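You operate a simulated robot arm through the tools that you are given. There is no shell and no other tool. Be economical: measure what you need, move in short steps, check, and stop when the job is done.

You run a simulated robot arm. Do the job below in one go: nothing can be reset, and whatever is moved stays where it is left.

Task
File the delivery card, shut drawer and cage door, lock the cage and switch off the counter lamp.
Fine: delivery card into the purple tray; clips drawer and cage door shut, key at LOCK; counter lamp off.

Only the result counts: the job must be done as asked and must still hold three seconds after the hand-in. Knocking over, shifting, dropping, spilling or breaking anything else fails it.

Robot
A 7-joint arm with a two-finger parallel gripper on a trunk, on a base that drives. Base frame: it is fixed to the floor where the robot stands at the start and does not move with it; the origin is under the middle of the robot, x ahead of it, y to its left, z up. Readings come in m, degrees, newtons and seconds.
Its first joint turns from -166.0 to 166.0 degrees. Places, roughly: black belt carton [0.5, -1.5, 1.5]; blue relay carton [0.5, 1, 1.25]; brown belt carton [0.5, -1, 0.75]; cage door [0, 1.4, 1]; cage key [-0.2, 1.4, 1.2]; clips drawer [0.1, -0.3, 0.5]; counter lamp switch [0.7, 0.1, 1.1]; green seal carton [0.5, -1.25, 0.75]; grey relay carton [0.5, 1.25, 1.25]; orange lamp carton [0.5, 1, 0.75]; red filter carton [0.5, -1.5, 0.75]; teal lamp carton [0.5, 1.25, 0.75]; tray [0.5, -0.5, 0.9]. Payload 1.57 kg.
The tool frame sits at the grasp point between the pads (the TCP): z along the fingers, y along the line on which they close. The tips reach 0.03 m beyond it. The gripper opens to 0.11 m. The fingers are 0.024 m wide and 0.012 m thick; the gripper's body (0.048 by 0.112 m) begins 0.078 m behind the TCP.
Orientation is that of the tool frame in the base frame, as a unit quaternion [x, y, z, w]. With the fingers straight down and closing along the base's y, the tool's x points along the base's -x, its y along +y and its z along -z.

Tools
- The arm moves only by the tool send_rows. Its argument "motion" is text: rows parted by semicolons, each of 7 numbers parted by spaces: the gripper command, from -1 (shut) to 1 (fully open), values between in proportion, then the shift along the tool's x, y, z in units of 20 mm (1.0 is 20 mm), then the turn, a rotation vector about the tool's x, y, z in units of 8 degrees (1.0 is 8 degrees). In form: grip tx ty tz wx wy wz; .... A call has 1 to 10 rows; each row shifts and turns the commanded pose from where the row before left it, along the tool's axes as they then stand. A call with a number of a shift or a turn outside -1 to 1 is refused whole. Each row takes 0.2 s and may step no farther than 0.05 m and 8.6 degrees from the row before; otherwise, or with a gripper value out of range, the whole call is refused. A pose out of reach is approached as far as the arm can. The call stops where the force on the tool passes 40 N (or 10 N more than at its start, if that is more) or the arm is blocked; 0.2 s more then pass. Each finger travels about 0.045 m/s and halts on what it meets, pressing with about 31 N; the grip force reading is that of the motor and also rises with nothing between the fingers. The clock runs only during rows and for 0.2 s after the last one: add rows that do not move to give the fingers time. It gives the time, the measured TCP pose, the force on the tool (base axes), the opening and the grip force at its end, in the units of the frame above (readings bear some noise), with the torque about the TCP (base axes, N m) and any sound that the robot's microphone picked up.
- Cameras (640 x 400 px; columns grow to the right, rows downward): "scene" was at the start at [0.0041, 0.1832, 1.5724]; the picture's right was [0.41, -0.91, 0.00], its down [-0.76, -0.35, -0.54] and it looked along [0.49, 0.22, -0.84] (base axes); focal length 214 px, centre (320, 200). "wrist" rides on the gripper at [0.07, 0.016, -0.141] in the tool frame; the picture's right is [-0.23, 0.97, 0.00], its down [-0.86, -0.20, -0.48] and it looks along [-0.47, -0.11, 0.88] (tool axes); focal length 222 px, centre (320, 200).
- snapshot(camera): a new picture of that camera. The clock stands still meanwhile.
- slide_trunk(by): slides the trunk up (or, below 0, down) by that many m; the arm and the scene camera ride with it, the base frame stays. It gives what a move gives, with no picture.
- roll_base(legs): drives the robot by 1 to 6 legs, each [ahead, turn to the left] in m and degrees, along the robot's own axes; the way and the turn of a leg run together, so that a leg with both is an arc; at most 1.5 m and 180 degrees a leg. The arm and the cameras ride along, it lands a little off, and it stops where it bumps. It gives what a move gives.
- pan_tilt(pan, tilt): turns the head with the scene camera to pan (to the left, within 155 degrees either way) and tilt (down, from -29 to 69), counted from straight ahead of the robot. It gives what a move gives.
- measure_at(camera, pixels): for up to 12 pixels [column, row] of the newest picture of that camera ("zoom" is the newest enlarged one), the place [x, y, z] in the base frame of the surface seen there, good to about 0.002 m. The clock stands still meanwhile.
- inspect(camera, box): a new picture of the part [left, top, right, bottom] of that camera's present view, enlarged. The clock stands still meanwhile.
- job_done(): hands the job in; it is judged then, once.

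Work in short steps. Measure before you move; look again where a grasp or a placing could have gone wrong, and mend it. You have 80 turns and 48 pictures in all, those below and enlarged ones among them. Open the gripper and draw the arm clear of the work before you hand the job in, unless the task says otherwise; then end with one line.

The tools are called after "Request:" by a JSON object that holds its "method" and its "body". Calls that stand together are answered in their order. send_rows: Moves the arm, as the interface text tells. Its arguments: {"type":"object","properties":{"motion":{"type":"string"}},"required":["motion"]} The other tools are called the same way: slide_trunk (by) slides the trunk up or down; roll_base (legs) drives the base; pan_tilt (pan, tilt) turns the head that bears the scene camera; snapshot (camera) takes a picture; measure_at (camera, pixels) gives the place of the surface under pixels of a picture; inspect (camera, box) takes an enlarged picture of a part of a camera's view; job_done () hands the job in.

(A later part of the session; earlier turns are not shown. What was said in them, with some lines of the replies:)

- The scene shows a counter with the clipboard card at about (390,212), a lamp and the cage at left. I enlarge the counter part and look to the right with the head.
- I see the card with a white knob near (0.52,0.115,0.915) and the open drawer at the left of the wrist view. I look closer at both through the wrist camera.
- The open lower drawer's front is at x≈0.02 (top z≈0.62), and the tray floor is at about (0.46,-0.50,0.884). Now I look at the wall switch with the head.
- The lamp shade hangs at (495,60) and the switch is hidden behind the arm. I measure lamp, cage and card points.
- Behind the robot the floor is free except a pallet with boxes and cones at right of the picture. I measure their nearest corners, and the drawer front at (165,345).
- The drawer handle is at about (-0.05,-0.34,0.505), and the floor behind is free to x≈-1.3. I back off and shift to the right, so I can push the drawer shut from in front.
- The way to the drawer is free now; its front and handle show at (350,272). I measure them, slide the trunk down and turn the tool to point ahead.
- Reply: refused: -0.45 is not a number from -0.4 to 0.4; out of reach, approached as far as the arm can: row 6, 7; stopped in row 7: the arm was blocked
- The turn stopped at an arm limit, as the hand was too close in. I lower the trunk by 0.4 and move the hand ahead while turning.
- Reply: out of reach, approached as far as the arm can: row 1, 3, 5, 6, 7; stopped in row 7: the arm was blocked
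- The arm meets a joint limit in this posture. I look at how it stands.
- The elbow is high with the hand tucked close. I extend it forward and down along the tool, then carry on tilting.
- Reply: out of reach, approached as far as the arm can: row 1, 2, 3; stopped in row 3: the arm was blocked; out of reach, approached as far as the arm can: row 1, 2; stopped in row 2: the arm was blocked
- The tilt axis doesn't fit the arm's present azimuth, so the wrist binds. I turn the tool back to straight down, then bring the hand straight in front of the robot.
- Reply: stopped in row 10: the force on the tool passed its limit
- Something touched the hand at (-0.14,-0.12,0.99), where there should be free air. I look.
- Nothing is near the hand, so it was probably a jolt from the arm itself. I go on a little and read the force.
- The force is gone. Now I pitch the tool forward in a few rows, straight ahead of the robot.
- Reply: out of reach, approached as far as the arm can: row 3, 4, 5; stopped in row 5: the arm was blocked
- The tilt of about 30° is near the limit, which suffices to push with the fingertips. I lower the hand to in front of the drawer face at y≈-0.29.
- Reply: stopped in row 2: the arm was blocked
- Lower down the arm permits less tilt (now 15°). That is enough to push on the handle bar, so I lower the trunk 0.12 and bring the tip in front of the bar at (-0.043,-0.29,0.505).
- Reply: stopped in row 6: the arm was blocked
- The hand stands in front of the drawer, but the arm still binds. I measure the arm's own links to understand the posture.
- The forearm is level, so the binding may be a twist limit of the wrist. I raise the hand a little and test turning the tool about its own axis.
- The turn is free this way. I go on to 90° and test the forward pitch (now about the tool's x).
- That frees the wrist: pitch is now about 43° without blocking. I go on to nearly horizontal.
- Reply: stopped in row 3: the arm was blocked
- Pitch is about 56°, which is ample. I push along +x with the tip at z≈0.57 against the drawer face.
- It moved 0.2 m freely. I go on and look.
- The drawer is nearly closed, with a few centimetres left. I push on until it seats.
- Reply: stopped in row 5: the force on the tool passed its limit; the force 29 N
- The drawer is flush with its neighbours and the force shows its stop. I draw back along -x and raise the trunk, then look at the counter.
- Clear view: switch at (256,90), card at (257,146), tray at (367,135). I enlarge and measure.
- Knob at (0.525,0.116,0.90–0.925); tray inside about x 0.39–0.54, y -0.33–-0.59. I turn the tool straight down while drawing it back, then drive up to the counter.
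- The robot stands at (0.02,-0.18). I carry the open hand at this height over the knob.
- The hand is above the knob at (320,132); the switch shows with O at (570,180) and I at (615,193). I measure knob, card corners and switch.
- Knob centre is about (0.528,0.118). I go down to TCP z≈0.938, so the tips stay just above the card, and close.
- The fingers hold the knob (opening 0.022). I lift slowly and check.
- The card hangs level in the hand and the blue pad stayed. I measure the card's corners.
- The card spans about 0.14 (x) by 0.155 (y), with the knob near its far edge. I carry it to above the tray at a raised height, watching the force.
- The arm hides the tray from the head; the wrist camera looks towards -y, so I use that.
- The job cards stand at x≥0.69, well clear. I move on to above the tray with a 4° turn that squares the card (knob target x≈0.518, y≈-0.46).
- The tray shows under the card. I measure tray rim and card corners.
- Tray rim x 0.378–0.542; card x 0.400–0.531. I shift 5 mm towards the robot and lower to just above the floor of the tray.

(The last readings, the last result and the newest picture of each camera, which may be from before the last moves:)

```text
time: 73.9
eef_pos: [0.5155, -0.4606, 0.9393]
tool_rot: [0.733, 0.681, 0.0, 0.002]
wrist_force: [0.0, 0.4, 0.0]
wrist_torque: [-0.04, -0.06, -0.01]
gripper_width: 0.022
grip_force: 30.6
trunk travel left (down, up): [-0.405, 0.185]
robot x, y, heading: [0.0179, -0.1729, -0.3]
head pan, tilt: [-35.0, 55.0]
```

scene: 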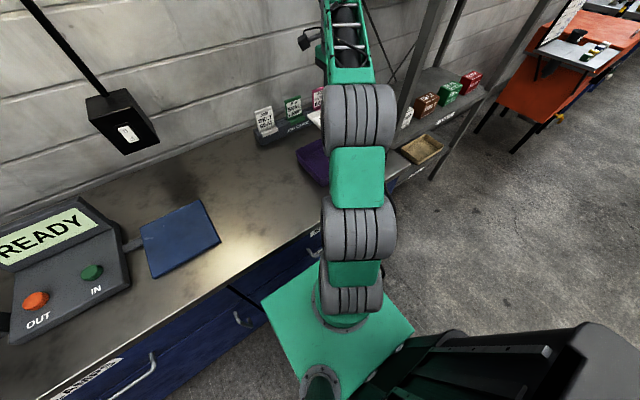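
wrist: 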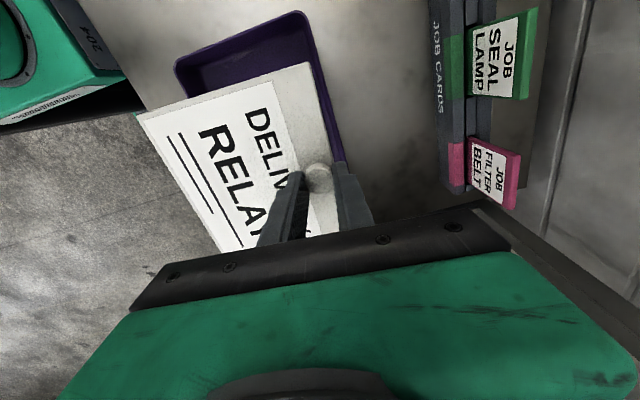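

The card is about 6 mm above the tray floor. The far finger is near the tray wall, so I lower a bit, open only slightly while shifting 4 mm back, then lift.

Request:
{"method": "send_rows", "body": {"motion": "-1 0 0 0.25 0 0 0; -1 0 0 0 0 0 0; -0.38 0 -0.2 0 0 0 0; -0.38 0 0 0 0 0 0; -0.38 0 0 0 0 0 0"}}

Request:
{"method": "send_rows", "body": {"motion": "-0.38 0 0 -0.5 0 0 0; -0.38 0 0 -0.5 0 0 0; -0.38 0 0 -0.5 0 0 0; -0.38 0 0 -1 0 0 0; -0.38 0 0 -1 0 0 0; -0.38 0 0 -1 0 0 0; -0.38 0 0 -1 0 0 0"}}

Request:
{"method": "snapshot", "body": {"camera": "wrist"}}

```text
time: 75.1
eef_pos: [0.5094, -0.4608, 0.9338]
tool_rot: [0.732, 0.681, 0.0, 0.001]
wrist_force: [-0.5, 0.9, 0.1]
wrist_torque: [0.02, -0.03, 0.03]
gripper_width: 0.0341
grip_force: 0.0
trunk travel left (down, up): [-0.405, 0.185]
robot x, y, heading: [0.0171, -0.1785, -0.7]
head pan, tilt: [-35.0, 55.0]
```

```text
time: 76.7
eef_pos: [0.5088, -0.4595, 1.044]
tool_rot: [0.733, 0.681, 0.001, 0.002]
wrist_force: [-0.5, -1.2, 0.4]
wrist_torque: [-0.01, 0.01, 0.03]
gripper_width: 0.0341
grip_force: 0.1
trunk travel left (down, up): [-0.405, 0.185]
robot x, y, heading: [0.0202, -0.1754, -0.4]
head pan, tilt: [-35.0, 55.0]
```

```text
23 pictures are left
```

wrist: 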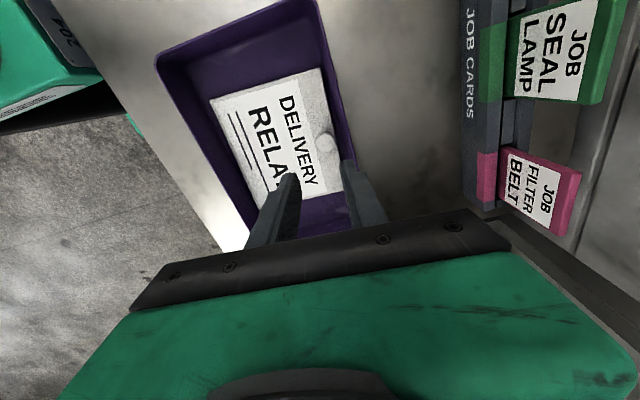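

The card lies flat in the tray. Next the lamp switch: the O end at (0.701,0.082,1.070) sticks out farther, so it is on now. I raise the hand and carry it to y≈0.06.

Request:
{"method": "send_rows", "body": {"motion": "-0.38 0 -0.2 -1 0 0 0; -0.38 0.5 -0.2 -1 0 0 0; -0.38 1 -0.2 -1 0 0 0; -0.38 1 -0.2 0 0 0 0; -0.38 1 -0.2 0 0 0 0; -0.38 1 -0.2 0 0 0 0; -0.38 1 -0.2 0 0 0 0; -0.38 1 -0.2 0 0 0 0; -0.38 1 -0.2 0 0 0 0; -0.38 1 -0.2 0 0 0 0"}}

Request:
{"method": "send_rows", "body": {"motion": "-1 1 -0.2 0 0 0 0; -1 1 -0.2 0 0 0 0; -1 1 -0.2 0 0 0 0; -1 1 -0.2 0 0 0 0; -1 1 -0.2 0 0 0 0; -1 1 -0.2 0 0 0 0; -1 1 -0.2 0 0 0 0; -1 1 -0.2 0 0 0 0; -1 1 -0.2 0 0 0 0; -1 1 -0.2 0 0 0 0"}}

Request:
{"method": "send_rows", "body": {"motion": "-1 1 -0.2 0 0 0 0; -1 1 -0.2 0 0 0 0; -1 1 -0.2 0 0 0 0; -1 1 -0.2 0 0 0 0; -1 1 -0.2 0 0 0 0; -1 1 -0.2 0 0 0 0; -1 1 0 0 0 0 0; -1 0 0 0 0 0 -0.5; -1 0 0 0 0 0 0"}}

Request:
{"method": "send_rows", "body": {"motion": "-1 0 0 0 -1 0 0; -1 0 0 0 -1 0 0; -1 0 0 0 -1 0 0; -1 0 0 0 -1 0 0; -1 0 0 0 -1 0 0; -1 0 0 0 -1 0 0; -1 0 0 0 -1 0 0"}}

```text
time: 78.9
eef_pos: [0.4813, -0.2833, 1.0998]
tool_rot: [0.733, 0.68, 0.001, 0.001]
wrist_force: [-0.6, 0.2, -0.2]
wrist_torque: [-0.01, 0.0, 0.0]
gripper_width: 0.0341
grip_force: 0.1
trunk travel left (down, up): [-0.405, 0.185]
robot x, y, heading: [0.0175, -0.1775, -0.2]
head pan, tilt: [-35.0, 55.0]
```

```text
time: 81.1
eef_pos: [0.4574, -0.0838, 1.1034]
tool_rot: [0.732, 0.681, 0.0, 0.001]
wrist_force: [0.4, -0.5, 0.5]
wrist_torque: [0.03, 0.01, 0.01]
gripper_width: 0.0
grip_force: 21.2
trunk travel left (down, up): [-0.405, 0.185]
robot x, y, heading: [0.0162, -0.1746, -0.4]
head pan, tilt: [-35.0, 55.0]
```

```text
time: 83.1
eef_pos: [0.4422, 0.0573, 1.1024]
tool_rot: [0.708, 0.706, 0.0, 0.002]
wrist_force: [1.0, 0.3, -0.8]
wrist_torque: [-0.01, 0.0, -0.01]
gripper_width: 0.0
grip_force: 20.9
trunk travel left (down, up): [-0.405, 0.185]
robot x, y, heading: [0.0148, -0.1769, -0.3]
head pan, tilt: [-35.0, 55.0]
```

```text
time: 84.7
eef_pos: [0.4293, -0.031, 1.2399]
tool_rot: [0.645, 0.682, 0.248, 0.238]
wrist_force: [0.2, 0.6, -1.0]
wrist_torque: [-0.03, 0.03, 0.02]
gripper_width: 0.0003
grip_force: 21.3
out of reach, approached as far as the arm can: row 1, 3, 4, 5, 6, 7
trunk travel left (down, up): [-0.405, 0.185]
robot x, y, heading: [0.0158, -0.1764, -0.1]
head pan, tilt: [-35.0, 55.0]
```

The wrist binds here because the hand is off to the side and relatively high. I bring the hand straight ahead of the robot, raise the trunk, and re-park the robot facing the switch.

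Request:
{"method": "send_rows", "body": {"motion": "-1 -1 0 0 0 0 0; -1 -1 0 0 0 0 0; -1 -1 0 0 0 0 0; -1 -1 0 0 0 0 0; -1 -1 0 0 0 0 0; -1 -1 0 0 0 0 0; -1 -1 0 0 0 0 0; -1 -1 0 0 0 0 0; -1 -1 0 0 0 0 0; -1 -1 0 0 0 0 0"}}

Request:
{"method": "slide_trunk", "body": {"by": 0.1}}

Request:
{"method": "roll_base", "body": {"legs": [[-0.4, 0], [0, 40], [0.4, 0], [0, -40]]}}

Request:
{"method": "pan_tilt", "body": {"pan": 0, "tilt": 40}}

Request:
{"method": "snapshot", "body": {"camera": "scene"}}

```text
time: 85.3
eef_pos: [0.4348, -0.0095, 1.1919]
tool_rot: [0.606, 0.737, 0.227, 0.196]
wrist_force: [0.3, 0.4, -1.3]
wrist_torque: [-0.01, 0.01, 0.01]
gripper_width: 0.0
grip_force: 21.3
trunk travel left (down, up): [-0.405, 0.185]
robot x, y, heading: [0.0154, -0.1719, -0.3]
head pan, tilt: [-35.0, 55.0]
stopped in row 3: the arm was blocked; the commanded pose is now the measured one
```

```text
time: 86.6
eef_pos: [0.433, -0.011, 1.3004]
tool_rot: [0.605, 0.734, 0.234, 0.201]
wrist_force: [0.2, -1.0, 0.3]
wrist_torque: [0.0, -0.02, 0.04]
gripper_width: 0.0002
grip_force: 21.3
trunk travel left (down, up): [-0.505, 0.085]
robot x, y, heading: [0.0201, -0.178, -0.3]
head pan, tilt: [-35.0, 55.0]
```

```text
time: 94.9
eef_pos: [0.3439, 0.257, 1.2969]
tool_rot: [0.6, 0.741, 0.23, 0.196]
wrist_force: [0.1, 0.0, 0.2]
wrist_torque: [0.04, 0.03, -0.01]
gripper_width: 0.0002
grip_force: 21.3
trunk travel left (down, up): [-0.505, 0.085]
robot x, y, heading: [-0.0725, 0.0866, 0.4]
head pan, tilt: [-35.0, 55.0]
```

```text
time: 96.0
eef_pos: [0.3448, 0.2574, 1.2955]
tool_rot: [0.601, 0.741, 0.228, 0.195]
wrist_force: [0.8, -1.1, -0.5]
wrist_torque: [-0.02, 0.02, -0.02]
gripper_width: 0.0
grip_force: 21.7
trunk travel left (down, up): [-0.505, 0.085]
robot x, y, heading: [-0.0696, 0.0865, 0.4]
head pan, tilt: [0.0, 40.0]
```

```text
22 pictures are left
```

scene: 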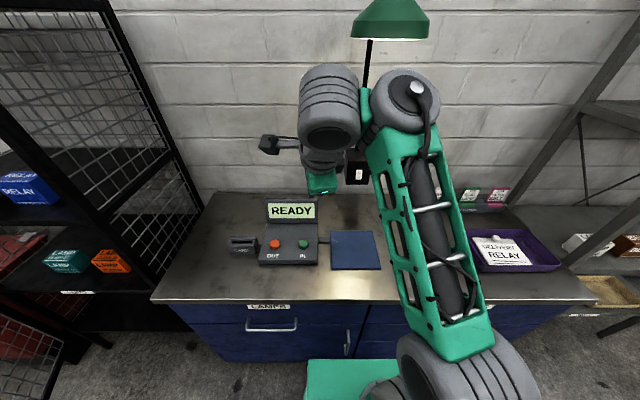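

The robot now faces the switch at (357,175). I turn the tool straight down again and bring it to y≈0.08 in front of the robot.

Request:
{"method": "send_rows", "body": {"motion": "-1 0 0 0 0.87 -0.07 0.29; -1 0 0 0 0.87 -0.07 0.29; -1 0 0 0 0.87 -0.07 0.29; -1 0 0 0 0.87 -0.07 0.29; -1 0 0 0 0.87 -0.07 0.29; -1 0 0 0 0 0 0"}}

Request:
{"method": "send_rows", "body": {"motion": "-1 -1 0 0.5 0 0 0; -1 -1 0 0.5 0 0 0; -1 -1 0 0.5 0 0 0; -1 -1 0 0.5 0 0 0; -1 -1 0 0.5 0 0 0; -1 -1 0 0.5 0 0 0; -1 -1 0 0.5 0 0 0; -1 -1 0 0.5 0 0 0; -1 -0.7 0 0.5 0 0 0; -1 0 0 0 0 0 0"}}

```text
time: 97.3
eef_pos: [0.3437, 0.2582, 1.2968]
tool_rot: [0.707, 0.707, 0.002, 0.002]
wrist_force: [0.1, 0.5, -0.6]
wrist_torque: [-0.03, 0.05, 0.01]
gripper_width: 0.0
grip_force: 21.2
trunk travel left (down, up): [-0.505, 0.085]
robot x, y, heading: [-0.0719, 0.087, 0.7]
head pan, tilt: [0.0, 40.0]
```

```text
time: 99.5
eef_pos: [0.343, 0.0827, 1.2067]
tool_rot: [0.707, 0.707, 0.002, 0.002]
wrist_force: [0.1, 0.0, 0.1]
wrist_torque: [-0.01, 0.02, 0.01]
gripper_width: 0.0002
grip_force: 21.7
trunk travel left (down, up): [-0.505, 0.085]
robot x, y, heading: [-0.0716, 0.088, 0.3]
head pan, tilt: [0.0, 40.0]
```

Now I extend a bit, lower, and pitch forward as before with the drawer.

Request:
{"method": "send_rows", "body": {"motion": "-1 0 1 0.5 0 0 0; -1 0 1 0.5 0 0 0; -1 0 1 0.5 0 0 0; -1 0 1 0.5 0 0 0; -1 0 0 0 -1 0 0; -1 0 0 0 -1 0 0; -1 0 0 0 -1 0 0; -1 0 0 0 -1 0 0; -1 0 0 0 -1 0 0; -1 0 0 0 -1 0 0"}}

```text
time: 101.3
eef_pos: [0.4265, 0.0925, 1.05]
tool_rot: [0.694, 0.709, 0.092, 0.086]
wrist_force: [-0.7, 0.3, 0.7]
wrist_torque: [-0.03, -0.01, -0.03]
gripper_width: 0.0
grip_force: 21.3
trunk travel left (down, up): [-0.505, 0.085]
robot x, y, heading: [-0.0719, 0.0835, 0.5]
head pan, tilt: [0.0, 40.0]
stopped in row 8: the arm was blocked; the commanded pose is now the measured one
```

The arm folds too far when the wrist swings back, so I pitch while moving the tip forward, keeping the wrist in place.

Request:
{"method": "send_rows", "body": {"motion": "-1 0 1 -0.5 0 0 0; -1 0 1 -0.3 -1 0 0; -1 0 1 0 -1 0 0; -1 0 1 0 -1 0 0; -1 0 1 0 -1 0 0; -1 0 1 0 -1 0 0; -1 0 1 0 -1 0 0; -1 0 1 0 -1 0 0; -1 0 1 0 -1 0 0"}}

```text
time: 103.3
eef_pos: [0.5524, 0.0913, 1.1786]
tool_rot: [0.542, 0.549, 0.456, 0.444]
wrist_force: [-0.6, 0.8, 0.2]
wrist_torque: [-0.03, 0.02, 0.01]
gripper_width: 0.0001
grip_force: 21.7
trunk travel left (down, up): [-0.505, 0.085]
robot x, y, heading: [-0.0734, 0.0863, 0.2]
head pan, tilt: [0.0, 40.0]
```

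The tool now points forward (79°). I bring the tip in front of the O end, about 3 cm short of it.

Request:
{"method": "send_rows", "body": {"motion": "-1 -0.075 -0.78 0.9 0 0 0; -1 -0.075 -0.78 0.9 0 0 0; -1 -0.075 -0.78 0.9 0 0 0; -1 -0.075 -0.78 0.9 0 0 0; -1 -0.075 -0.78 0.9 0 0 0; -1 -0.075 -0.78 0.9 0 0 0; -1 0 0 0 0 0 0"}}

Request:
{"method": "inspect", "body": {"camera": "scene", "box": [240, 100, 440, 225]}}

```text
time: 104.9
eef_pos: [0.6436, 0.0872, 1.0596]
tool_rot: [0.543, 0.551, 0.454, 0.443]
wrist_force: [0.1, 0.0, -0.3]
wrist_torque: [0.01, 0.05, -0.01]
gripper_width: 0.0003
grip_force: 21.0
trunk travel left (down, up): [-0.505, 0.085]
robot x, y, heading: [-0.0718, 0.0839, 0.5]
head pan, tilt: [0.0, 40.0]
```

```text
3.20 times, centred on (340, 162) of scene
```

zoom: 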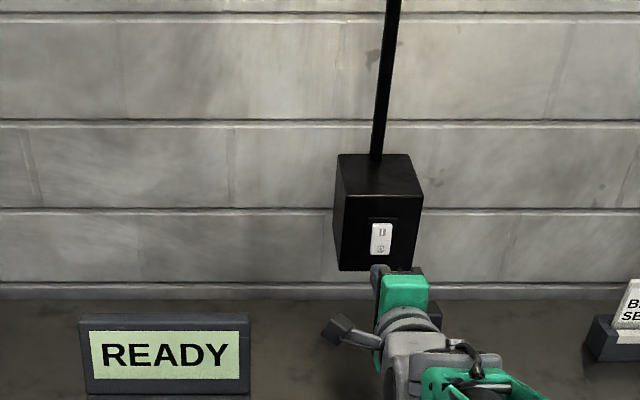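

The tip is just below and in front of the rocker. I raise 7 mm, correct y by 5 mm and press in short rows.

Request:
{"method": "send_rows", "body": {"motion": "-1 -0.25 0.35 0 0 0 0; -1 0 0.095 0.49 0 0 0; -1 0 0.095 0.49 0 0 0; -1 0 0.05 0.245 0 0 0; -1 0 0.05 0.245 0 0 0; -1 0 0.05 0.245 0 0 0; -1 0 0.05 0.245 0 0 0; -1 0 0.05 0.245 0 0 0"}}

Request:
{"method": "inspect", "body": {"camera": "scene", "box": [240, 0, 440, 225]}}

```text
time: 106.5
eef_pos: [0.6728, 0.0843, 1.0679]
tool_rot: [0.543, 0.552, 0.453, 0.441]
wrist_force: [-34.2, 0.7, 8.2]
wrist_torque: [-0.04, -0.42, -0.23]
gripper_width: 0.0
grip_force: 21.0
trunk travel left (down, up): [-0.505, 0.085]
robot x, y, heading: [-0.0739, 0.0863, 0.2]
head pan, tilt: [0.0, 40.0]
heard: click, click
stopped in row 7: the force on the tool passed its limit (the readings are from after the stop); the commanded pose is now the measured one
```

```text
1.78 times, centred on (340, 112) of scene
```

zoom: 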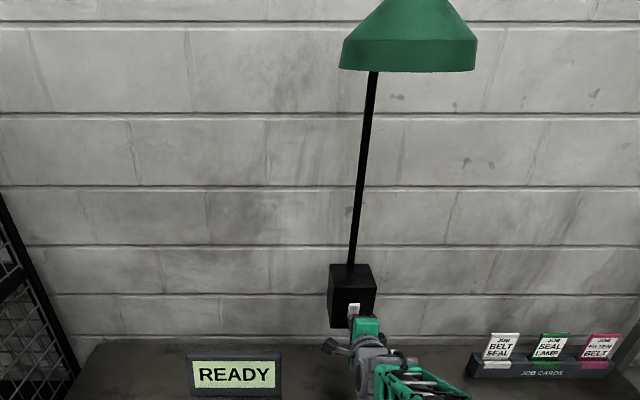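

I heard two clicks, so I withdraw and check the rocker and the light on the counter.

Request:
{"method": "send_rows", "body": {"motion": "-1 0 -0.19 -0.98 0 0 0; -1 0 -0.19 -0.98 0 0 0; -1 0 -0.19 -0.98 0 0 0; -1 0 -0.19 -0.98 0 0 0; -1 0 -0.19 -0.98 0 0 0"}}

Request:
{"method": "snapshot", "body": {"camera": "scene"}}

Request:
{"method": "inspect", "body": {"camera": "scene", "box": [320, 140, 400, 190]}}

```text
time: 107.7
eef_pos: [0.5781, 0.0806, 1.0665]
tool_rot: [0.544, 0.553, 0.453, 0.44]
wrist_force: [0.8, -0.2, -0.1]
wrist_torque: [-0.04, -0.01, 0.03]
gripper_width: 0.0001
grip_force: 21.6
trunk travel left (down, up): [-0.505, 0.085]
robot x, y, heading: [-0.0732, 0.0836, 0.6]
head pan, tilt: [0.0, 40.0]
```

```text
19 pictures are left
```

scene: 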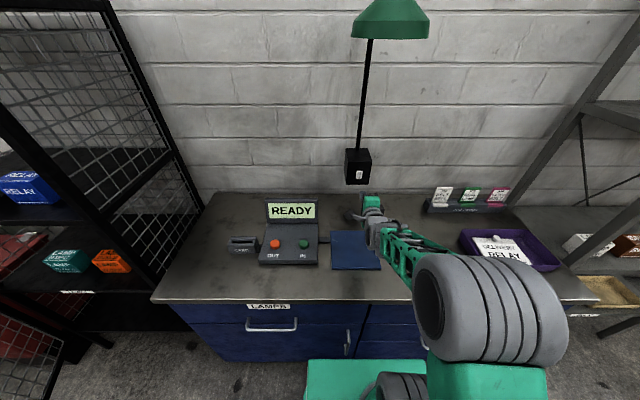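

```text
8.00 times, centred on (360, 165) of scene
```

zoom: 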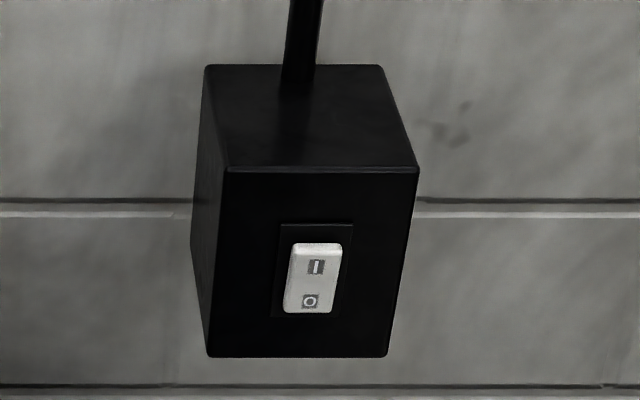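

The rocker's I end now sticks out and the shade's glow is gone: the lamp is off. I back off and turn towards the cage for a look.

Request:
{"method": "roll_base", "body": {"legs": [[-0.45, 0], [0, 65]]}}

Request:
{"method": "pan_tilt", "body": {"pan": 10, "tilt": 25}}

Request:
{"method": "snapshot", "body": {"camera": "scene"}}

```text
time: 113.3
eef_pos: [-0.2585, 0.6766, 1.0658]
tool_rot: [0.154, 0.76, 0.619, 0.122]
wrist_force: [-0.4, -0.2, -0.2]
wrist_torque: [-0.01, 0.02, -0.03]
gripper_width: 0.0
grip_force: 21.2
trunk travel left (down, up): [-0.505, 0.085]
robot x, y, heading: [-0.5293, 0.0853, 66.3]
head pan, tilt: [0.0, 40.0]
```

```text
time: 114.1
eef_pos: [-0.258, 0.6757, 1.0664]
tool_rot: [0.154, 0.76, 0.619, 0.122]
wrist_force: [-0.5, 0.0, -0.2]
wrist_torque: [0.02, 0.03, 0.02]
gripper_width: 0.0
grip_force: 21.1
trunk travel left (down, up): [-0.505, 0.085]
robot x, y, heading: [-0.5288, 0.081, 66.4]
head pan, tilt: [10.0, 25.0]
```

```text
17 pictures are left
```

scene: 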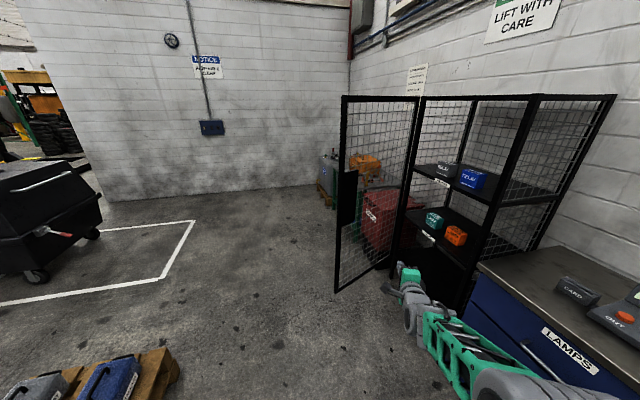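

I see the door ajar, free edge at x-pixel 343, lock plate at (347,197), hinge near (420,100). I measure these and the cage posts.

Request:
{"method": "measure_at", "body": {"camera": "scene", "pixels": [[345, 98], [416, 99], [424, 99], [345, 175], [353, 175], [347, 200], [340, 285], [530, 98], [522, 130], [392, 262], [475, 280], [347, 222]]}}

Request:
{"method": "inspect", "body": {"camera": "scene", "box": [325, 80, 565, 300]}}

```text
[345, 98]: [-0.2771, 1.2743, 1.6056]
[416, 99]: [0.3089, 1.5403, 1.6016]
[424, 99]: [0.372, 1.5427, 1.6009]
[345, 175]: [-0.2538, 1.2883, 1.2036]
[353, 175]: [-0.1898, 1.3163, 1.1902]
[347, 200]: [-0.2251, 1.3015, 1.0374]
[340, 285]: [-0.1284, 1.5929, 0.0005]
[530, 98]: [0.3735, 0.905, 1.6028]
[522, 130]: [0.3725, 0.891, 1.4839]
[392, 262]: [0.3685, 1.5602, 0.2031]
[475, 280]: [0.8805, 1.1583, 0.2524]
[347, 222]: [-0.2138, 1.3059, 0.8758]
```

```text
1.82 times, centred on (445, 190) of scene
```

zoom: 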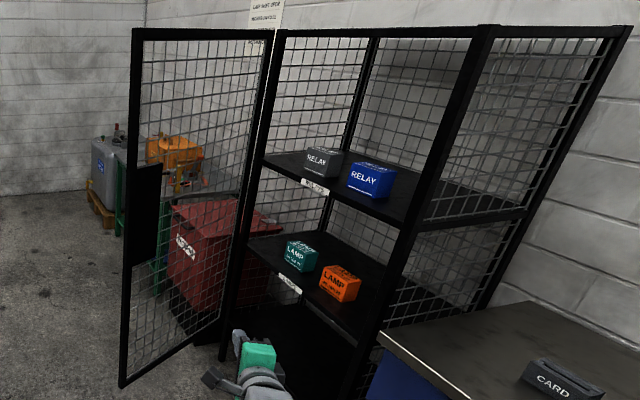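

The hinge is at (0.35,1.545), the free edge at (-0.277,1.274), and the closed edge will be at about (0.35,0.89). So the outer (key) face looks to +y, away from me, and I must push it from the far side. I check clearances for driving round.

Request:
{"method": "measure_at", "body": {"camera": "scene", "pixels": [[103, 228], [45, 278], [195, 222], [322, 190], [333, 205], [160, 275], [178, 375], [165, 350], [370, 215], [80, 195]]}}

Request:
{"method": "slide_trunk", "body": {"by": -0.1}}

```text
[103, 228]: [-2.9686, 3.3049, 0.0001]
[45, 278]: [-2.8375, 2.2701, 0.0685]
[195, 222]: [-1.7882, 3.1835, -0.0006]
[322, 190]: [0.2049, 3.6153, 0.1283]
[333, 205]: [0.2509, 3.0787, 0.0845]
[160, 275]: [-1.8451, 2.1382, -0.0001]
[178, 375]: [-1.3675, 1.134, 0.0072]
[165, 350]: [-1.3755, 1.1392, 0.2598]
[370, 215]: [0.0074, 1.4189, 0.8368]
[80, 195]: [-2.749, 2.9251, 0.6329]
```

```text
time: 115.4
eef_pos: [-0.258, 0.6747, 0.9656]
tool_rot: [0.155, 0.76, 0.62, 0.122]
wrist_force: [-0.3, 0.1, -0.1]
wrist_torque: [0.01, 0.01, -0.01]
gripper_width: 0.0001
grip_force: 21.7
trunk travel left (down, up): [-0.405, 0.185]
robot x, y, heading: [-0.5277, 0.0821, 66.4]
head pan, tilt: [10.0, 25.0]
```

The floor is clear up to y≈3. I drive round: past the door's free edge with over 0.4 m to spare, then turn to face the outer face.

Request:
{"method": "roll_base", "body": {"legs": [[0, 40], [0.95, 0], [0, -16.4], [0.87, 0], [0, -90]]}}

Request:
{"method": "pan_tilt", "body": {"pan": -35, "tilt": 35}}

Request:
{"method": "snapshot", "body": {"camera": "scene"}}

```text
time: 131.2
eef_pos: [-0.135, 1.8352, 0.9653]
tool_rot: [0.548, 0.548, 0.448, 0.445]
wrist_force: [0.3, -0.3, -0.1]
wrist_torque: [-0.01, 0.0, -0.01]
gripper_width: 0.0002
grip_force: 21.3
trunk travel left (down, up): [-0.405, 0.185]
robot x, y, heading: [-0.783, 1.8526, -0.5]
head pan, tilt: [10.0, 25.0]
```

```text
time: 132.3
eef_pos: [-0.1337, 1.8349, 0.9654]
tool_rot: [0.549, 0.547, 0.448, 0.445]
wrist_force: [-0.2, 0.7, 0.0]
wrist_torque: [0.0, -0.01, -0.01]
gripper_width: 0.0
grip_force: 21.8
trunk travel left (down, up): [-0.405, 0.185]
robot x, y, heading: [-0.7865, 1.8518, -0.4]
head pan, tilt: [-35.0, 35.0]
```

```text
15 pictures are left
```

scene: 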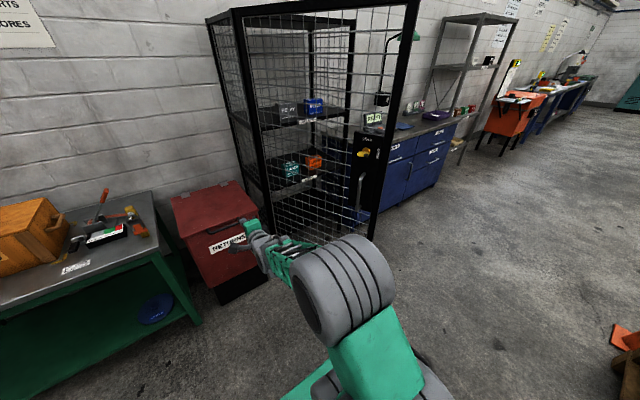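

The outer face with a yellow key at (363,153) and a handle at (361,185) shows; the red returns box stands ahead of the hand. I enlarge the lock.

Request:
{"method": "inspect", "body": {"camera": "scene", "box": [330, 110, 420, 240]}}

Request:
{"method": "measure_at", "body": {"camera": "scene", "pixels": [[363, 153], [361, 185], [375, 235], [398, 60], [372, 200], [245, 200], [240, 290], [175, 200], [363, 140]]}}

```text
3.08 times, centred on (375, 175) of scene
```

zoom: 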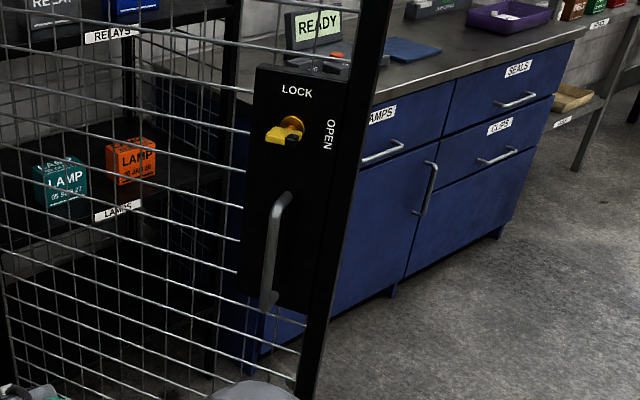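

```text
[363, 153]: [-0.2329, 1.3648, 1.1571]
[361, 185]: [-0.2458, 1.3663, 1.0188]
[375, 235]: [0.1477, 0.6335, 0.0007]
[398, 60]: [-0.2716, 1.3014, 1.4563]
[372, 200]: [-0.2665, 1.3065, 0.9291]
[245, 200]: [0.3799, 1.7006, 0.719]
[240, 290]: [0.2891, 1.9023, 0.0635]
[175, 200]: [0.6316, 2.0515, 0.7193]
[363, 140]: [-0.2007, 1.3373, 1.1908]
```

Key (yellow, lying at OPEN) is at (-0.233,1.365,1.157), handle z 0.93–1.07. I will push the free stile below the lock plate at z≈0.80: lower the trunk, turn to -45°, then drive straight along the door's swing.

Request:
{"method": "slide_trunk", "body": {"by": -0.165}}

Request:
{"method": "roll_base", "body": {"legs": [[0, -44.5]]}}

Request:
{"method": "pan_tilt", "body": {"pan": 15, "tilt": 45}}

Request:
{"method": "snapshot", "body": {"camera": "scene"}}

```text
time: 134.2
eef_pos: [-0.1342, 1.8359, 0.8017]
tool_rot: [0.549, 0.548, 0.449, 0.444]
wrist_force: [0.6, 0.4, 1.2]
wrist_torque: [0.02, -0.01, 0.0]
gripper_width: 0.0001
grip_force: 21.2
trunk travel left (down, up): [-0.24, 0.35]
robot x, y, heading: [-0.7852, 1.8486, -0.5]
head pan, tilt: [-35.0, 35.0]
```

```text
time: 136.6
eef_pos: [-0.3223, 1.3936, 0.801]
tool_rot: [0.712, 0.307, 0.253, 0.579]
wrist_force: [-0.3, 0.2, -0.5]
wrist_torque: [0.0, 0.01, -0.03]
gripper_width: 0.0002
grip_force: 21.2
trunk travel left (down, up): [-0.24, 0.35]
robot x, y, heading: [-0.7797, 1.8492, -43.9]
head pan, tilt: [-35.0, 35.0]
```

```text
time: 137.8
eef_pos: [-0.3226, 1.3947, 0.8001]
tool_rot: [0.712, 0.307, 0.253, 0.578]
wrist_force: [0.2, 0.1, 0.1]
wrist_torque: [0.02, 0.03, -0.03]
gripper_width: 0.0001
grip_force: 21.3
trunk travel left (down, up): [-0.24, 0.35]
robot x, y, heading: [-0.7888, 1.8506, -44.0]
head pan, tilt: [15.0, 45.0]
```

```text
13 pictures are left
```

scene: 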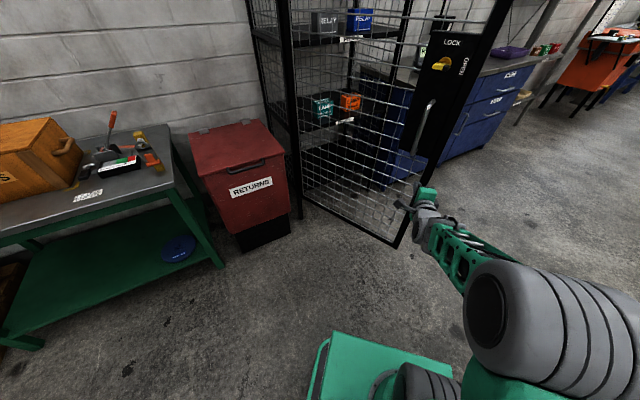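

The tip would meet the door about 3 cm inboard of the stile, so I shift the hand 30 mm to the right, then drive 0.35 m and check.

Request:
{"method": "send_rows", "body": {"motion": "-1 -0.75 0 0 0 0 0; -1 -0.75 0 0 0 0 0; -1 0 0 0 0 0 0"}}

Request:
{"method": "roll_base", "body": {"legs": [[0.35, 0]]}}

Request:
{"method": "snapshot", "body": {"camera": "scene"}}

```text
time: 138.6
eef_pos: [-0.343, 1.3717, 0.8017]
tool_rot: [0.712, 0.308, 0.253, 0.578]
wrist_force: [0.6, -0.1, -0.1]
wrist_torque: [0.02, 0.0, -0.01]
gripper_width: 0.0
grip_force: 21.4
trunk travel left (down, up): [-0.24, 0.35]
robot x, y, heading: [-0.7834, 1.8495, -44.0]
head pan, tilt: [15.0, 45.0]
```

```text
time: 140.8
eef_pos: [-0.0908, 1.1297, 0.8016]
tool_rot: [0.712, 0.307, 0.253, 0.578]
wrist_force: [-0.6, -0.2, 0.3]
wrist_torque: [-0.01, 0.0, 0.01]
gripper_width: 0.0
grip_force: 21.3
trunk travel left (down, up): [-0.24, 0.35]
robot x, y, heading: [-0.5313, 1.6106, -43.7]
head pan, tilt: [15.0, 45.0]
```

```text
12 pictures are left
```

scene: 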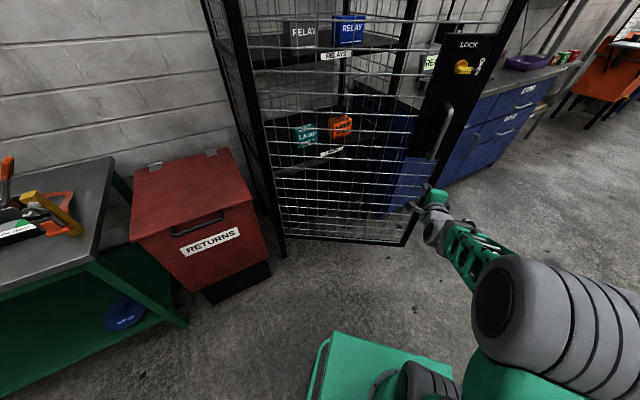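

The door swings along. I drive on 0.25 m.

Request:
{"method": "roll_base", "body": {"legs": [[0.25, 0]]}}

Request:
{"method": "send_rows", "body": {"motion": "-1 0.7 0.12 0.7 0 0 0; -1 0.7 0.12 0.7 0 0 0; -1 0.65 0.12 0.75 0 0 0; -1 0.65 0.12 0.75 0 0 0; -1 0.6 0.12 0.8 0 0 0"}}

Request:
{"method": "snapshot", "body": {"camera": "scene"}}

```text
time: 142.7
eef_pos: [0.096, 0.947, 0.8008]
tool_rot: [0.713, 0.306, 0.252, 0.579]
wrist_force: [-0.1, 0.4, -0.1]
wrist_torque: [-0.02, 0.01, -0.03]
gripper_width: 0.0001
grip_force: 21.1
trunk travel left (down, up): [-0.24, 0.35]
robot x, y, heading: [-0.3416, 1.43, -43.9]
head pan, tilt: [15.0, 45.0]
```

```text
time: 143.9
eef_pos: [0.1959, 0.9449, 0.7974]
tool_rot: [0.713, 0.306, 0.253, 0.578]
wrist_force: [-0.7, 0.1, 0.2]
wrist_torque: [0.03, 0.0, 0.0]
gripper_width: 0.0002
grip_force: 21.4
trunk travel left (down, up): [-0.24, 0.35]
robot x, y, heading: [-0.3417, 1.4281, -44.0]
head pan, tilt: [15.0, 45.0]
```

```text
11 pictures are left
```

scene: 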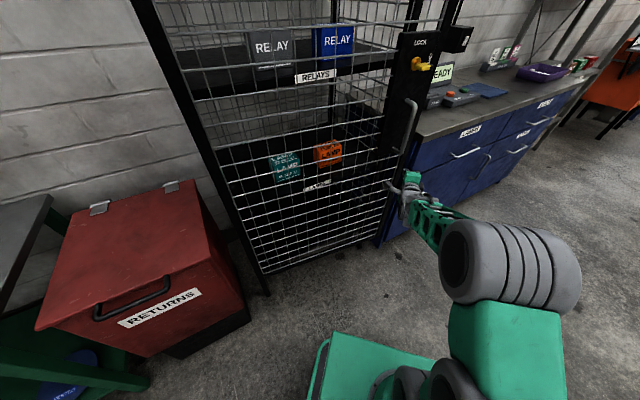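

Nearly shut. I push on along +x until it seats.

Request:
{"method": "send_rows", "body": {"motion": "-1 0.69 0.13 0.7 0 0 0; -1 0.69 0.13 0.7 0 0 0; -1 0.69 0.13 0.7 0 0 0; -1 0.69 0.13 0.7 0 0 0; -1 0.35 0.07 0.35 0 0 0; -1 0.35 0.07 0.35 0 0 0; -1 0.35 0.07 0.35 0 0 0; -1 0.35 0.07 0.35 0 0 0; -1 0.35 0.07 0.35 0 0 0; -1 0.35 0.07 0.35 0 0 0"}}

Request:
{"method": "inspect", "body": {"camera": "scene", "box": [320, 0, 520, 240]}}

```text
time: 146.0
eef_pos: [0.3208, 0.947, 0.7966]
tool_rot: [0.713, 0.306, 0.249, 0.58]
wrist_force: [-26.3, 18.4, 7.5]
wrist_torque: [-0.19, -0.34, 0.19]
gripper_width: 0.0001
grip_force: 21.4
trunk travel left (down, up): [-0.24, 0.35]
robot x, y, heading: [-0.3465, 1.4299, -44.0]
head pan, tilt: [15.0, 45.0]
stopped in row 10: the force on the tool passed its limit (the readings are from after the stop); the commanded pose is now the measured one
```

```text
1.67 times, centred on (420, 120) of scene
```

zoom: 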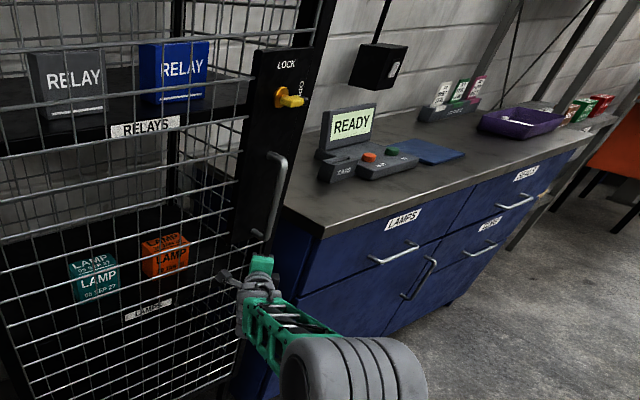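

The door has met its stop. I measure the key, the door plane and the frame.

Request:
{"method": "measure_at", "body": {"camera": "zoom", "pixels": [[280, 97], [288, 93], [296, 100], [303, 101], [290, 104], [285, 64], [262, 115], [275, 210], [320, 20], [235, 370], [282, 88]]}}

Request:
{"method": "inspect", "body": {"camera": "scene", "box": [390, 25, 450, 85]}}

```text
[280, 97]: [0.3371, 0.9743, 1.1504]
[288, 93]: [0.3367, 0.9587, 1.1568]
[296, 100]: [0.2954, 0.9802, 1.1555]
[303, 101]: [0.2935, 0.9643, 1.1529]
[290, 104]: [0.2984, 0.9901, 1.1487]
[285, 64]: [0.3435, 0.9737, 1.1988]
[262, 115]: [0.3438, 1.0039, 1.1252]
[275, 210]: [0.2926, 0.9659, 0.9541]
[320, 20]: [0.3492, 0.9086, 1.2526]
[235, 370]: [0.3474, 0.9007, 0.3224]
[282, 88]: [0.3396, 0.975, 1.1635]
```

```text
6.67 times, centred on (420, 55) of scene
```

zoom: 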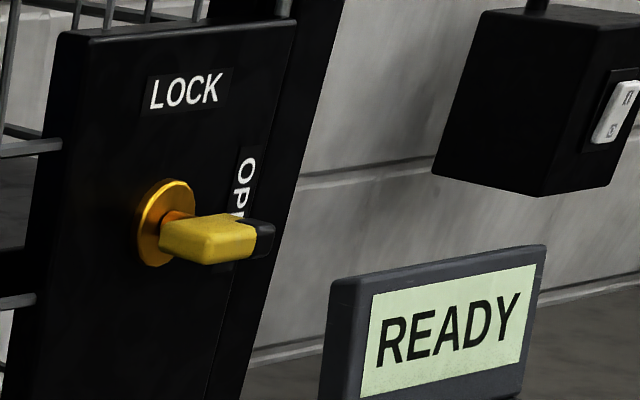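

The door's face is flush at x≈0.344. The key bow lies horizontal at about (0.30,0.973,1.153), its black end to OPEN; LOCK is up, a quarter turn anticlockwise as seen. I retract, drive round to face the lock and raise the trunk.

Request:
{"method": "send_rows", "body": {"motion": "-1 0 -0.1 -1 0 0 0; -1 0 -0.1 -1 0 0 0; -1 0 -0.1 -1 0 0 0; -1 0 -0.1 -1 0 0 0; -1 0 -0.1 -1 0 0 0; -1 0 -0.1 -1 0 0 0; -1 0 -0.1 -1 0 0 0; -1 0 -0.1 -1 0 0 0; -1 0 -0.1 -1 0 0 0; -1 0 -0.1 -1 0 0 0"}}

Request:
{"method": "roll_base", "body": {"legs": [[-0.25, 0], [0, -43.6], [0.626, 0], [0, 87.6]]}}

Request:
{"method": "slide_trunk", "body": {"by": 0.33}}

Request:
{"method": "pan_tilt", "body": {"pan": 0, "tilt": 35}}

Request:
{"method": "snapshot", "body": {"camera": "scene"}}

```text
time: 148.2
eef_pos: [0.1799, 1.0824, 0.8169]
tool_rot: [0.715, 0.306, 0.249, 0.577]
wrist_force: [0.2, 0.1, -0.2]
wrist_torque: [0.0, -0.01, -0.04]
gripper_width: 0.0
grip_force: 21.4
trunk travel left (down, up): [-0.24, 0.35]
robot x, y, heading: [-0.3467, 1.4236, -44.2]
head pan, tilt: [15.0, 45.0]
```

```text
time: 159.0
eef_pos: [0.1096, 1.0787, 0.818]
tool_rot: [0.551, 0.549, 0.444, 0.445]
wrist_force: [-0.2, -0.6, -1.1]
wrist_torque: [0.01, 0.01, 0.01]
gripper_width: 0.0
grip_force: 21.9
trunk travel left (down, up): [-0.24, 0.35]
robot x, y, heading: [-0.5115, 0.969, -0.8]
head pan, tilt: [15.0, 45.0]
```

```text
time: 162.2
eef_pos: [0.1111, 1.0779, 1.1464]
tool_rot: [0.552, 0.548, 0.444, 0.445]
wrist_force: [-0.3, 0.1, 0.6]
wrist_torque: [0.02, 0.01, 0.01]
gripper_width: 0.0002
grip_force: 21.3
trunk travel left (down, up): [-0.57, 0.02]
robot x, y, heading: [-0.5069, 0.9706, -0.8]
head pan, tilt: [15.0, 45.0]
```

```text
time: 163.0
eef_pos: [0.11, 1.0787, 1.1474]
tool_rot: [0.551, 0.548, 0.444, 0.445]
wrist_force: [-0.1, -0.1, -0.1]
wrist_torque: [-0.02, 0.01, 0.0]
gripper_width: 0.0
grip_force: 21.9
trunk travel left (down, up): [-0.57, 0.02]
robot x, y, heading: [-0.5042, 0.9644, -0.7]
head pan, tilt: [0.0, 35.0]
```

```text
8 pictures are left
```

scene: 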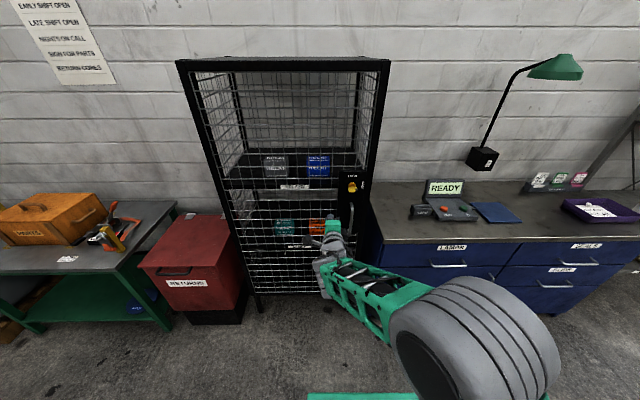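

Good view; the door is shut flush. I enlarge the lock and measure the key exactly.

Request:
{"method": "inspect", "body": {"camera": "scene", "box": [330, 160, 390, 220]}}

```text
6.67 times, centred on (360, 190) of scene
```

zoom: 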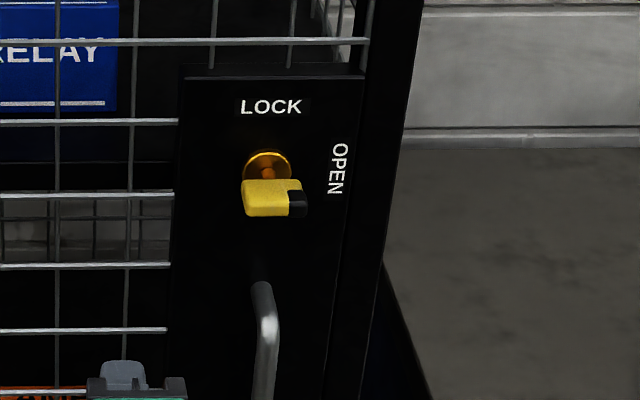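

Request:
{"method": "measure_at", "body": {"camera": "zoom", "pixels": [[248, 190], [265, 185], [265, 205], [285, 190], [302, 203], [268, 160], [246, 165], [289, 165], [262, 290], [244, 208]]}}

```text
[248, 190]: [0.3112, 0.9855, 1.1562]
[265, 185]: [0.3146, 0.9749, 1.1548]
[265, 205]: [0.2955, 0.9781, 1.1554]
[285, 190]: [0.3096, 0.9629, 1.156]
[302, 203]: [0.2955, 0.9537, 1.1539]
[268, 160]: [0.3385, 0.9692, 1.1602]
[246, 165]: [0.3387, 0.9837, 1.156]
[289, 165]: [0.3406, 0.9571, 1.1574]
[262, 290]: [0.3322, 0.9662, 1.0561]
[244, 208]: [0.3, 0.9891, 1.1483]
```

Bow: y 0.953–0.990, top z 1.156, x 0.293–0.32, axis at about (y 0.970, z 1.150). I drive 0.1 m closer, level the tool, open it to 0.06 and line up in front of the key.

Request:
{"method": "roll_base", "body": {"legs": [[0.1, 0]]}}

Request:
{"method": "send_rows", "body": {"motion": "0.1 0 0 0 -0.75 0 0; 0.1 0 0 0 -0.75 0 0; 0.1 -0.9 0 0 0 0 0; 0.1 -0.9 0 0 0 0 0; 0.1 -0.9 0 0 0 0 0; 0.1 -0.9 0 0 0 0 0; 0.1 -0.9 0 0 0 0 0; 0.1 -0.9 0 0 0 0 0; 0.1 0 0 0 0 0 0"}}

```text
time: 164.2
eef_pos: [0.2125, 1.0783, 1.146]
tool_rot: [0.55, 0.551, 0.444, 0.444]
wrist_force: [0.0, 0.1, 0.3]
wrist_torque: [-0.05, -0.02, 0.03]
gripper_width: 0.0
grip_force: 20.9
trunk travel left (down, up): [-0.57, 0.02]
robot x, y, heading: [-0.4062, 0.9685, -0.6]
head pan, tilt: [0.0, 35.0]
```

```text
time: 166.2
eef_pos: [0.2099, 0.9671, 1.1461]
tool_rot: [0.5, 0.499, 0.501, 0.5]
wrist_force: [0.5, -0.5, 0.4]
wrist_torque: [0.01, 0.01, 0.0]
gripper_width: 0.0606
grip_force: 0.1
trunk travel left (down, up): [-0.57, 0.02]
robot x, y, heading: [-0.4069, 0.9675, -0.7]
head pan, tilt: [0.0, 35.0]
```

Aligned. I advance so the tips reach x≈0.317 around the bow, and close.

Request:
{"method": "send_rows", "body": {"motion": "0.1 0.2 0.2 0 0 0 0; 0.1 0 0 1 0 0 0; 0.1 0 0 1 0 0 0; 0.1 0 0 1 0 0 0; 0.1 0 0 0.85 0 0 0; 0.1 0 0 0 0 0 0"}}

Request:
{"method": "send_rows", "body": {"motion": "-1 0 0 0 0 0 0; -1 0 0 0 0 0 0; -1 0 0 0 0 0 0; -1 0 0 0 0 0 0; -1 0 0 0 0 0 0"}}

```text
time: 167.6
eef_pos: [0.2887, 0.9758, 1.1511]
tool_rot: [0.501, 0.5, 0.5, 0.499]
wrist_force: [0.1, -0.2, -0.7]
wrist_torque: [0.01, -0.02, 0.01]
gripper_width: 0.0604
grip_force: 0.1
trunk travel left (down, up): [-0.57, 0.02]
robot x, y, heading: [-0.4072, 0.9668, -0.4]
head pan, tilt: [0.0, 35.0]
```

```text
time: 168.8
eef_pos: [0.287, 0.9762, 1.1504]
tool_rot: [0.502, 0.5, 0.5, 0.498]
wrist_force: [-0.8, -0.1, -6.7]
wrist_torque: [-0.22, -0.39, 0.22]
gripper_width: 0.0118
grip_force: 29.0
trunk travel left (down, up): [-0.57, 0.02]
robot x, y, heading: [-0.4078, 0.9666, -0.7]
head pan, tilt: [0.0, 35.0]
```

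The bow is held (0.012 thick), 6 mm off the axis. I open slightly, shift to y≈0.970 and 1 mm lower, and regrip.

Request:
{"method": "send_rows", "body": {"motion": "-0.6 0 0 0 0 0 0; -0.6 -0.28 -0.06 0 0 0 0; -0.6 0 0 0 0 0 0; -1 0 0 0 0 0 0; -1 0 0 0 0 0 0; -1 0 0 0 0 0 0; -1 0 0 0 0 0 0"}}

Request:
{"method": "send_rows", "body": {"motion": "-1 0 0 0 0 0 -1; -1 0 0 0 0 0 -1; -1 0 0 0 0 0 -1; -1 0 0 0 0 0 -1"}}

```text
time: 170.3
eef_pos: [0.2877, 0.9699, 1.1508]
tool_rot: [0.5, 0.501, 0.5, 0.499]
wrist_force: [0.0, 0.4, -1.0]
wrist_torque: [-0.25, -0.15, -0.04]
gripper_width: 0.012
grip_force: 29.2
trunk travel left (down, up): [-0.57, 0.02]
robot x, y, heading: [-0.4065, 0.9664, -0.5]
head pan, tilt: [0.0, 35.0]
```

```text
time: 171.3
eef_pos: [0.289, 0.9697, 1.1511]
tool_rot: [0.343, 0.618, 0.343, 0.618]
wrist_force: [0.6, 2.2, 1.9]
wrist_torque: [0.06, -0.43, 0.32]
gripper_width: 0.012
grip_force: 29.3
trunk travel left (down, up): [-0.57, 0.02]
robot x, y, heading: [-0.4051, 0.9681, -0.3]
head pan, tilt: [0.0, 35.0]
```

The key turns with little force, anticlockwise as wanted. I complete the quarter turn.

Request:
{"method": "send_rows", "body": {"motion": "-1 0 0 0 0 0 -1; -1 0 0 0 0 0 -1; -1 0 0 0 0 0 -1; -1 0 0 0 0 0 -1; -1 0 0 0 0 0 -1; -1 0 0 0 0 0 -1; -1 0 0 0 0 0 -1; -1 0 0 0 0 0 -0.3; -1 0 0 0 0 0 0"}}

```text
time: 173.3
eef_pos: [0.2873, 0.9706, 1.1511]
tool_rot: [-0.003, 0.707, -0.001, 0.708]
wrist_force: [0.5, 12.4, 10.5]
wrist_torque: [0.54, -0.36, 0.74]
gripper_width: 0.0119
grip_force: 29.2
trunk travel left (down, up): [-0.57, 0.02]
robot x, y, heading: [-0.4013, 0.9638, -0.6]
head pan, tilt: [0.0, 35.0]
```

A full quarter turn is made with torque at the stop. I open and withdraw, then look.

Request:
{"method": "send_rows", "body": {"motion": "-0.5 0 0 0 0 0 0; -0.5 0 0 0 0 0 0; -0.5 0 0 0 0 0 0; -0.5 0 0 -1 0 0 0; -0.5 0 0 -1 0 0 0; -0.5 0 0 -1 0 0 0; -0.5 0 0 -1 0 0 0; -0.5 0 0 -1 0 0 0; -0.5 0 0 -0.5 0 0 0"}}

Request:
{"method": "inspect", "body": {"camera": "scene", "box": [315, 140, 405, 230]}}

```text
time: 175.3
eef_pos: [0.1777, 0.969, 1.1492]
tool_rot: [-0.002, 0.708, -0.002, 0.706]
wrist_force: [0.3, -0.3, 0.3]
wrist_torque: [0.02, 0.0, 0.01]
gripper_width: 0.0273
grip_force: 0.1
trunk travel left (down, up): [-0.57, 0.02]
robot x, y, heading: [-0.4049, 0.9687, -0.6]
head pan, tilt: [0.0, 35.0]
```

```text
4.44 times, centred on (360, 185) of scene
```

zoom: 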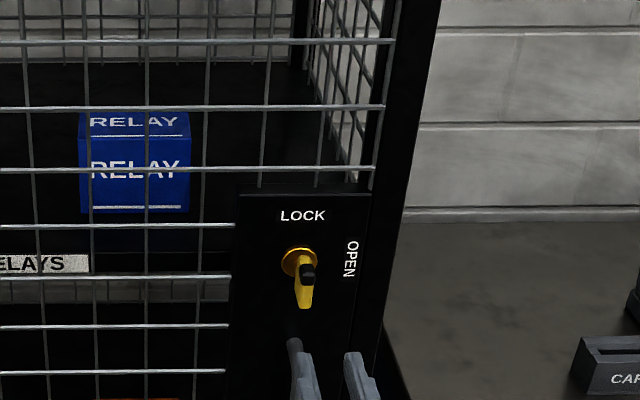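

The key stands with its black end up at LOCK. I check how upright it is, and the door's plane.

Request:
{"method": "measure_at", "body": {"camera": "zoom", "pixels": [[308, 268], [308, 280], [302, 302], [306, 290], [300, 250], [303, 216], [240, 330], [345, 330], [395, 150]]}}

Request:
{"method": "roll_base", "body": {"legs": [[-0.25, 0]]}}

Request:
{"method": "snapshot", "body": {"camera": "scene"}}

```text
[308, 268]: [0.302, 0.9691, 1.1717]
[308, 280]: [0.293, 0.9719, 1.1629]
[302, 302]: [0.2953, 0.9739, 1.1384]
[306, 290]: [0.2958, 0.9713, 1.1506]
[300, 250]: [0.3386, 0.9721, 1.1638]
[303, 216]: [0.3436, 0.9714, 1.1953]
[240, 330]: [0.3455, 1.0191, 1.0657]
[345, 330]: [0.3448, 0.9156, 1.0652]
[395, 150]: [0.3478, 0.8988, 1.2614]
```

```text
time: 177.2
eef_pos: [-0.0834, 0.9766, 1.1472]
tool_rot: [-0.007, 0.707, 0.002, 0.707]
wrist_force: [0.2, -0.6, 0.9]
wrist_torque: [-0.02, 0.02, -0.05]
gripper_width: 0.0276
grip_force: 0.1
trunk travel left (down, up): [-0.57, 0.02]
robot x, y, heading: [-0.6674, 0.9682, 0.2]
head pan, tilt: [0.0, 35.0]
```

```text
5 pictures are left
```

scene: 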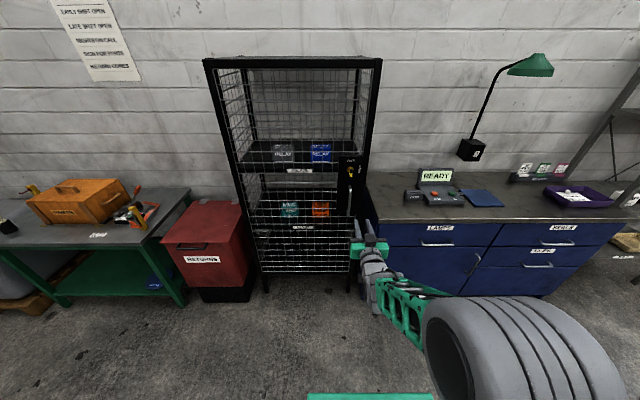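

All is as asked, but the key may lean some degrees short of vertical; I enlarge to judge.

Request:
{"method": "inspect", "body": {"camera": "scene", "box": [335, 150, 365, 190]}}

```text
10.00 times, centred on (350, 170) of scene
```

zoom: 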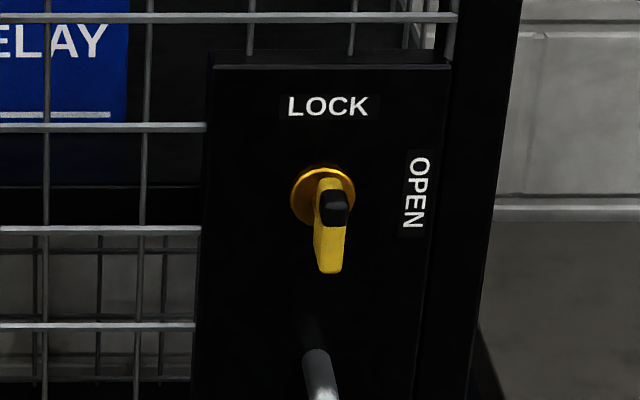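

The key leans just as the lock plate's own edges do in this perspective, so it is upright at LOCK. The drawer is shut, the card is in the tray and the lamp is off. I open the gripper fully, the arm being clear.

Request:
{"method": "send_rows", "body": {"motion": "1 0 0 0 0 0 0; 1 0 0 0 0 0 0; 1 0 0 0 0 0 0; 1 0 0 0 0 0 0; 1 0 0 0 0 0 0; 1 0 0 0 0 0 0"}}

Request:
{"method": "inspect", "body": {"camera": "scene", "box": [370, 40, 640, 300]}}

```text
time: 178.6
eef_pos: [-0.0826, 0.9763, 1.1478]
tool_rot: [-0.006, 0.708, 0.002, 0.707]
wrist_force: [-0.8, -0.3, -0.1]
wrist_torque: [-0.02, 0.02, 0.01]
gripper_width: 0.11
grip_force: 0.0
trunk travel left (down, up): [-0.57, 0.02]
robot x, y, heading: [-0.6678, 0.9687, 0.1]
head pan, tilt: [0.0, 35.0]
```

```text
1.54 times, centred on (505, 170) of scene
```

zoom: 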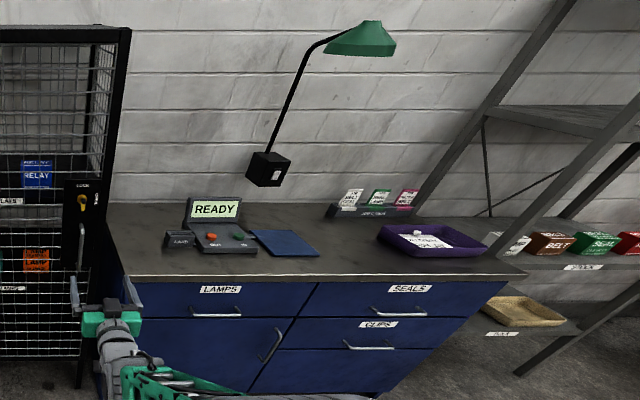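

Everything stands as required: the clips drawer is flush, the card is in the purple tray and the lamp is dark. I hand in.

Request:
{"method": "job_done", "body": {}}

```text
The job is handed in.
```

The delivery card is in the purple tray, the clips drawer and cage door are shut, the key is at LOCK, and the counter lamp is off.
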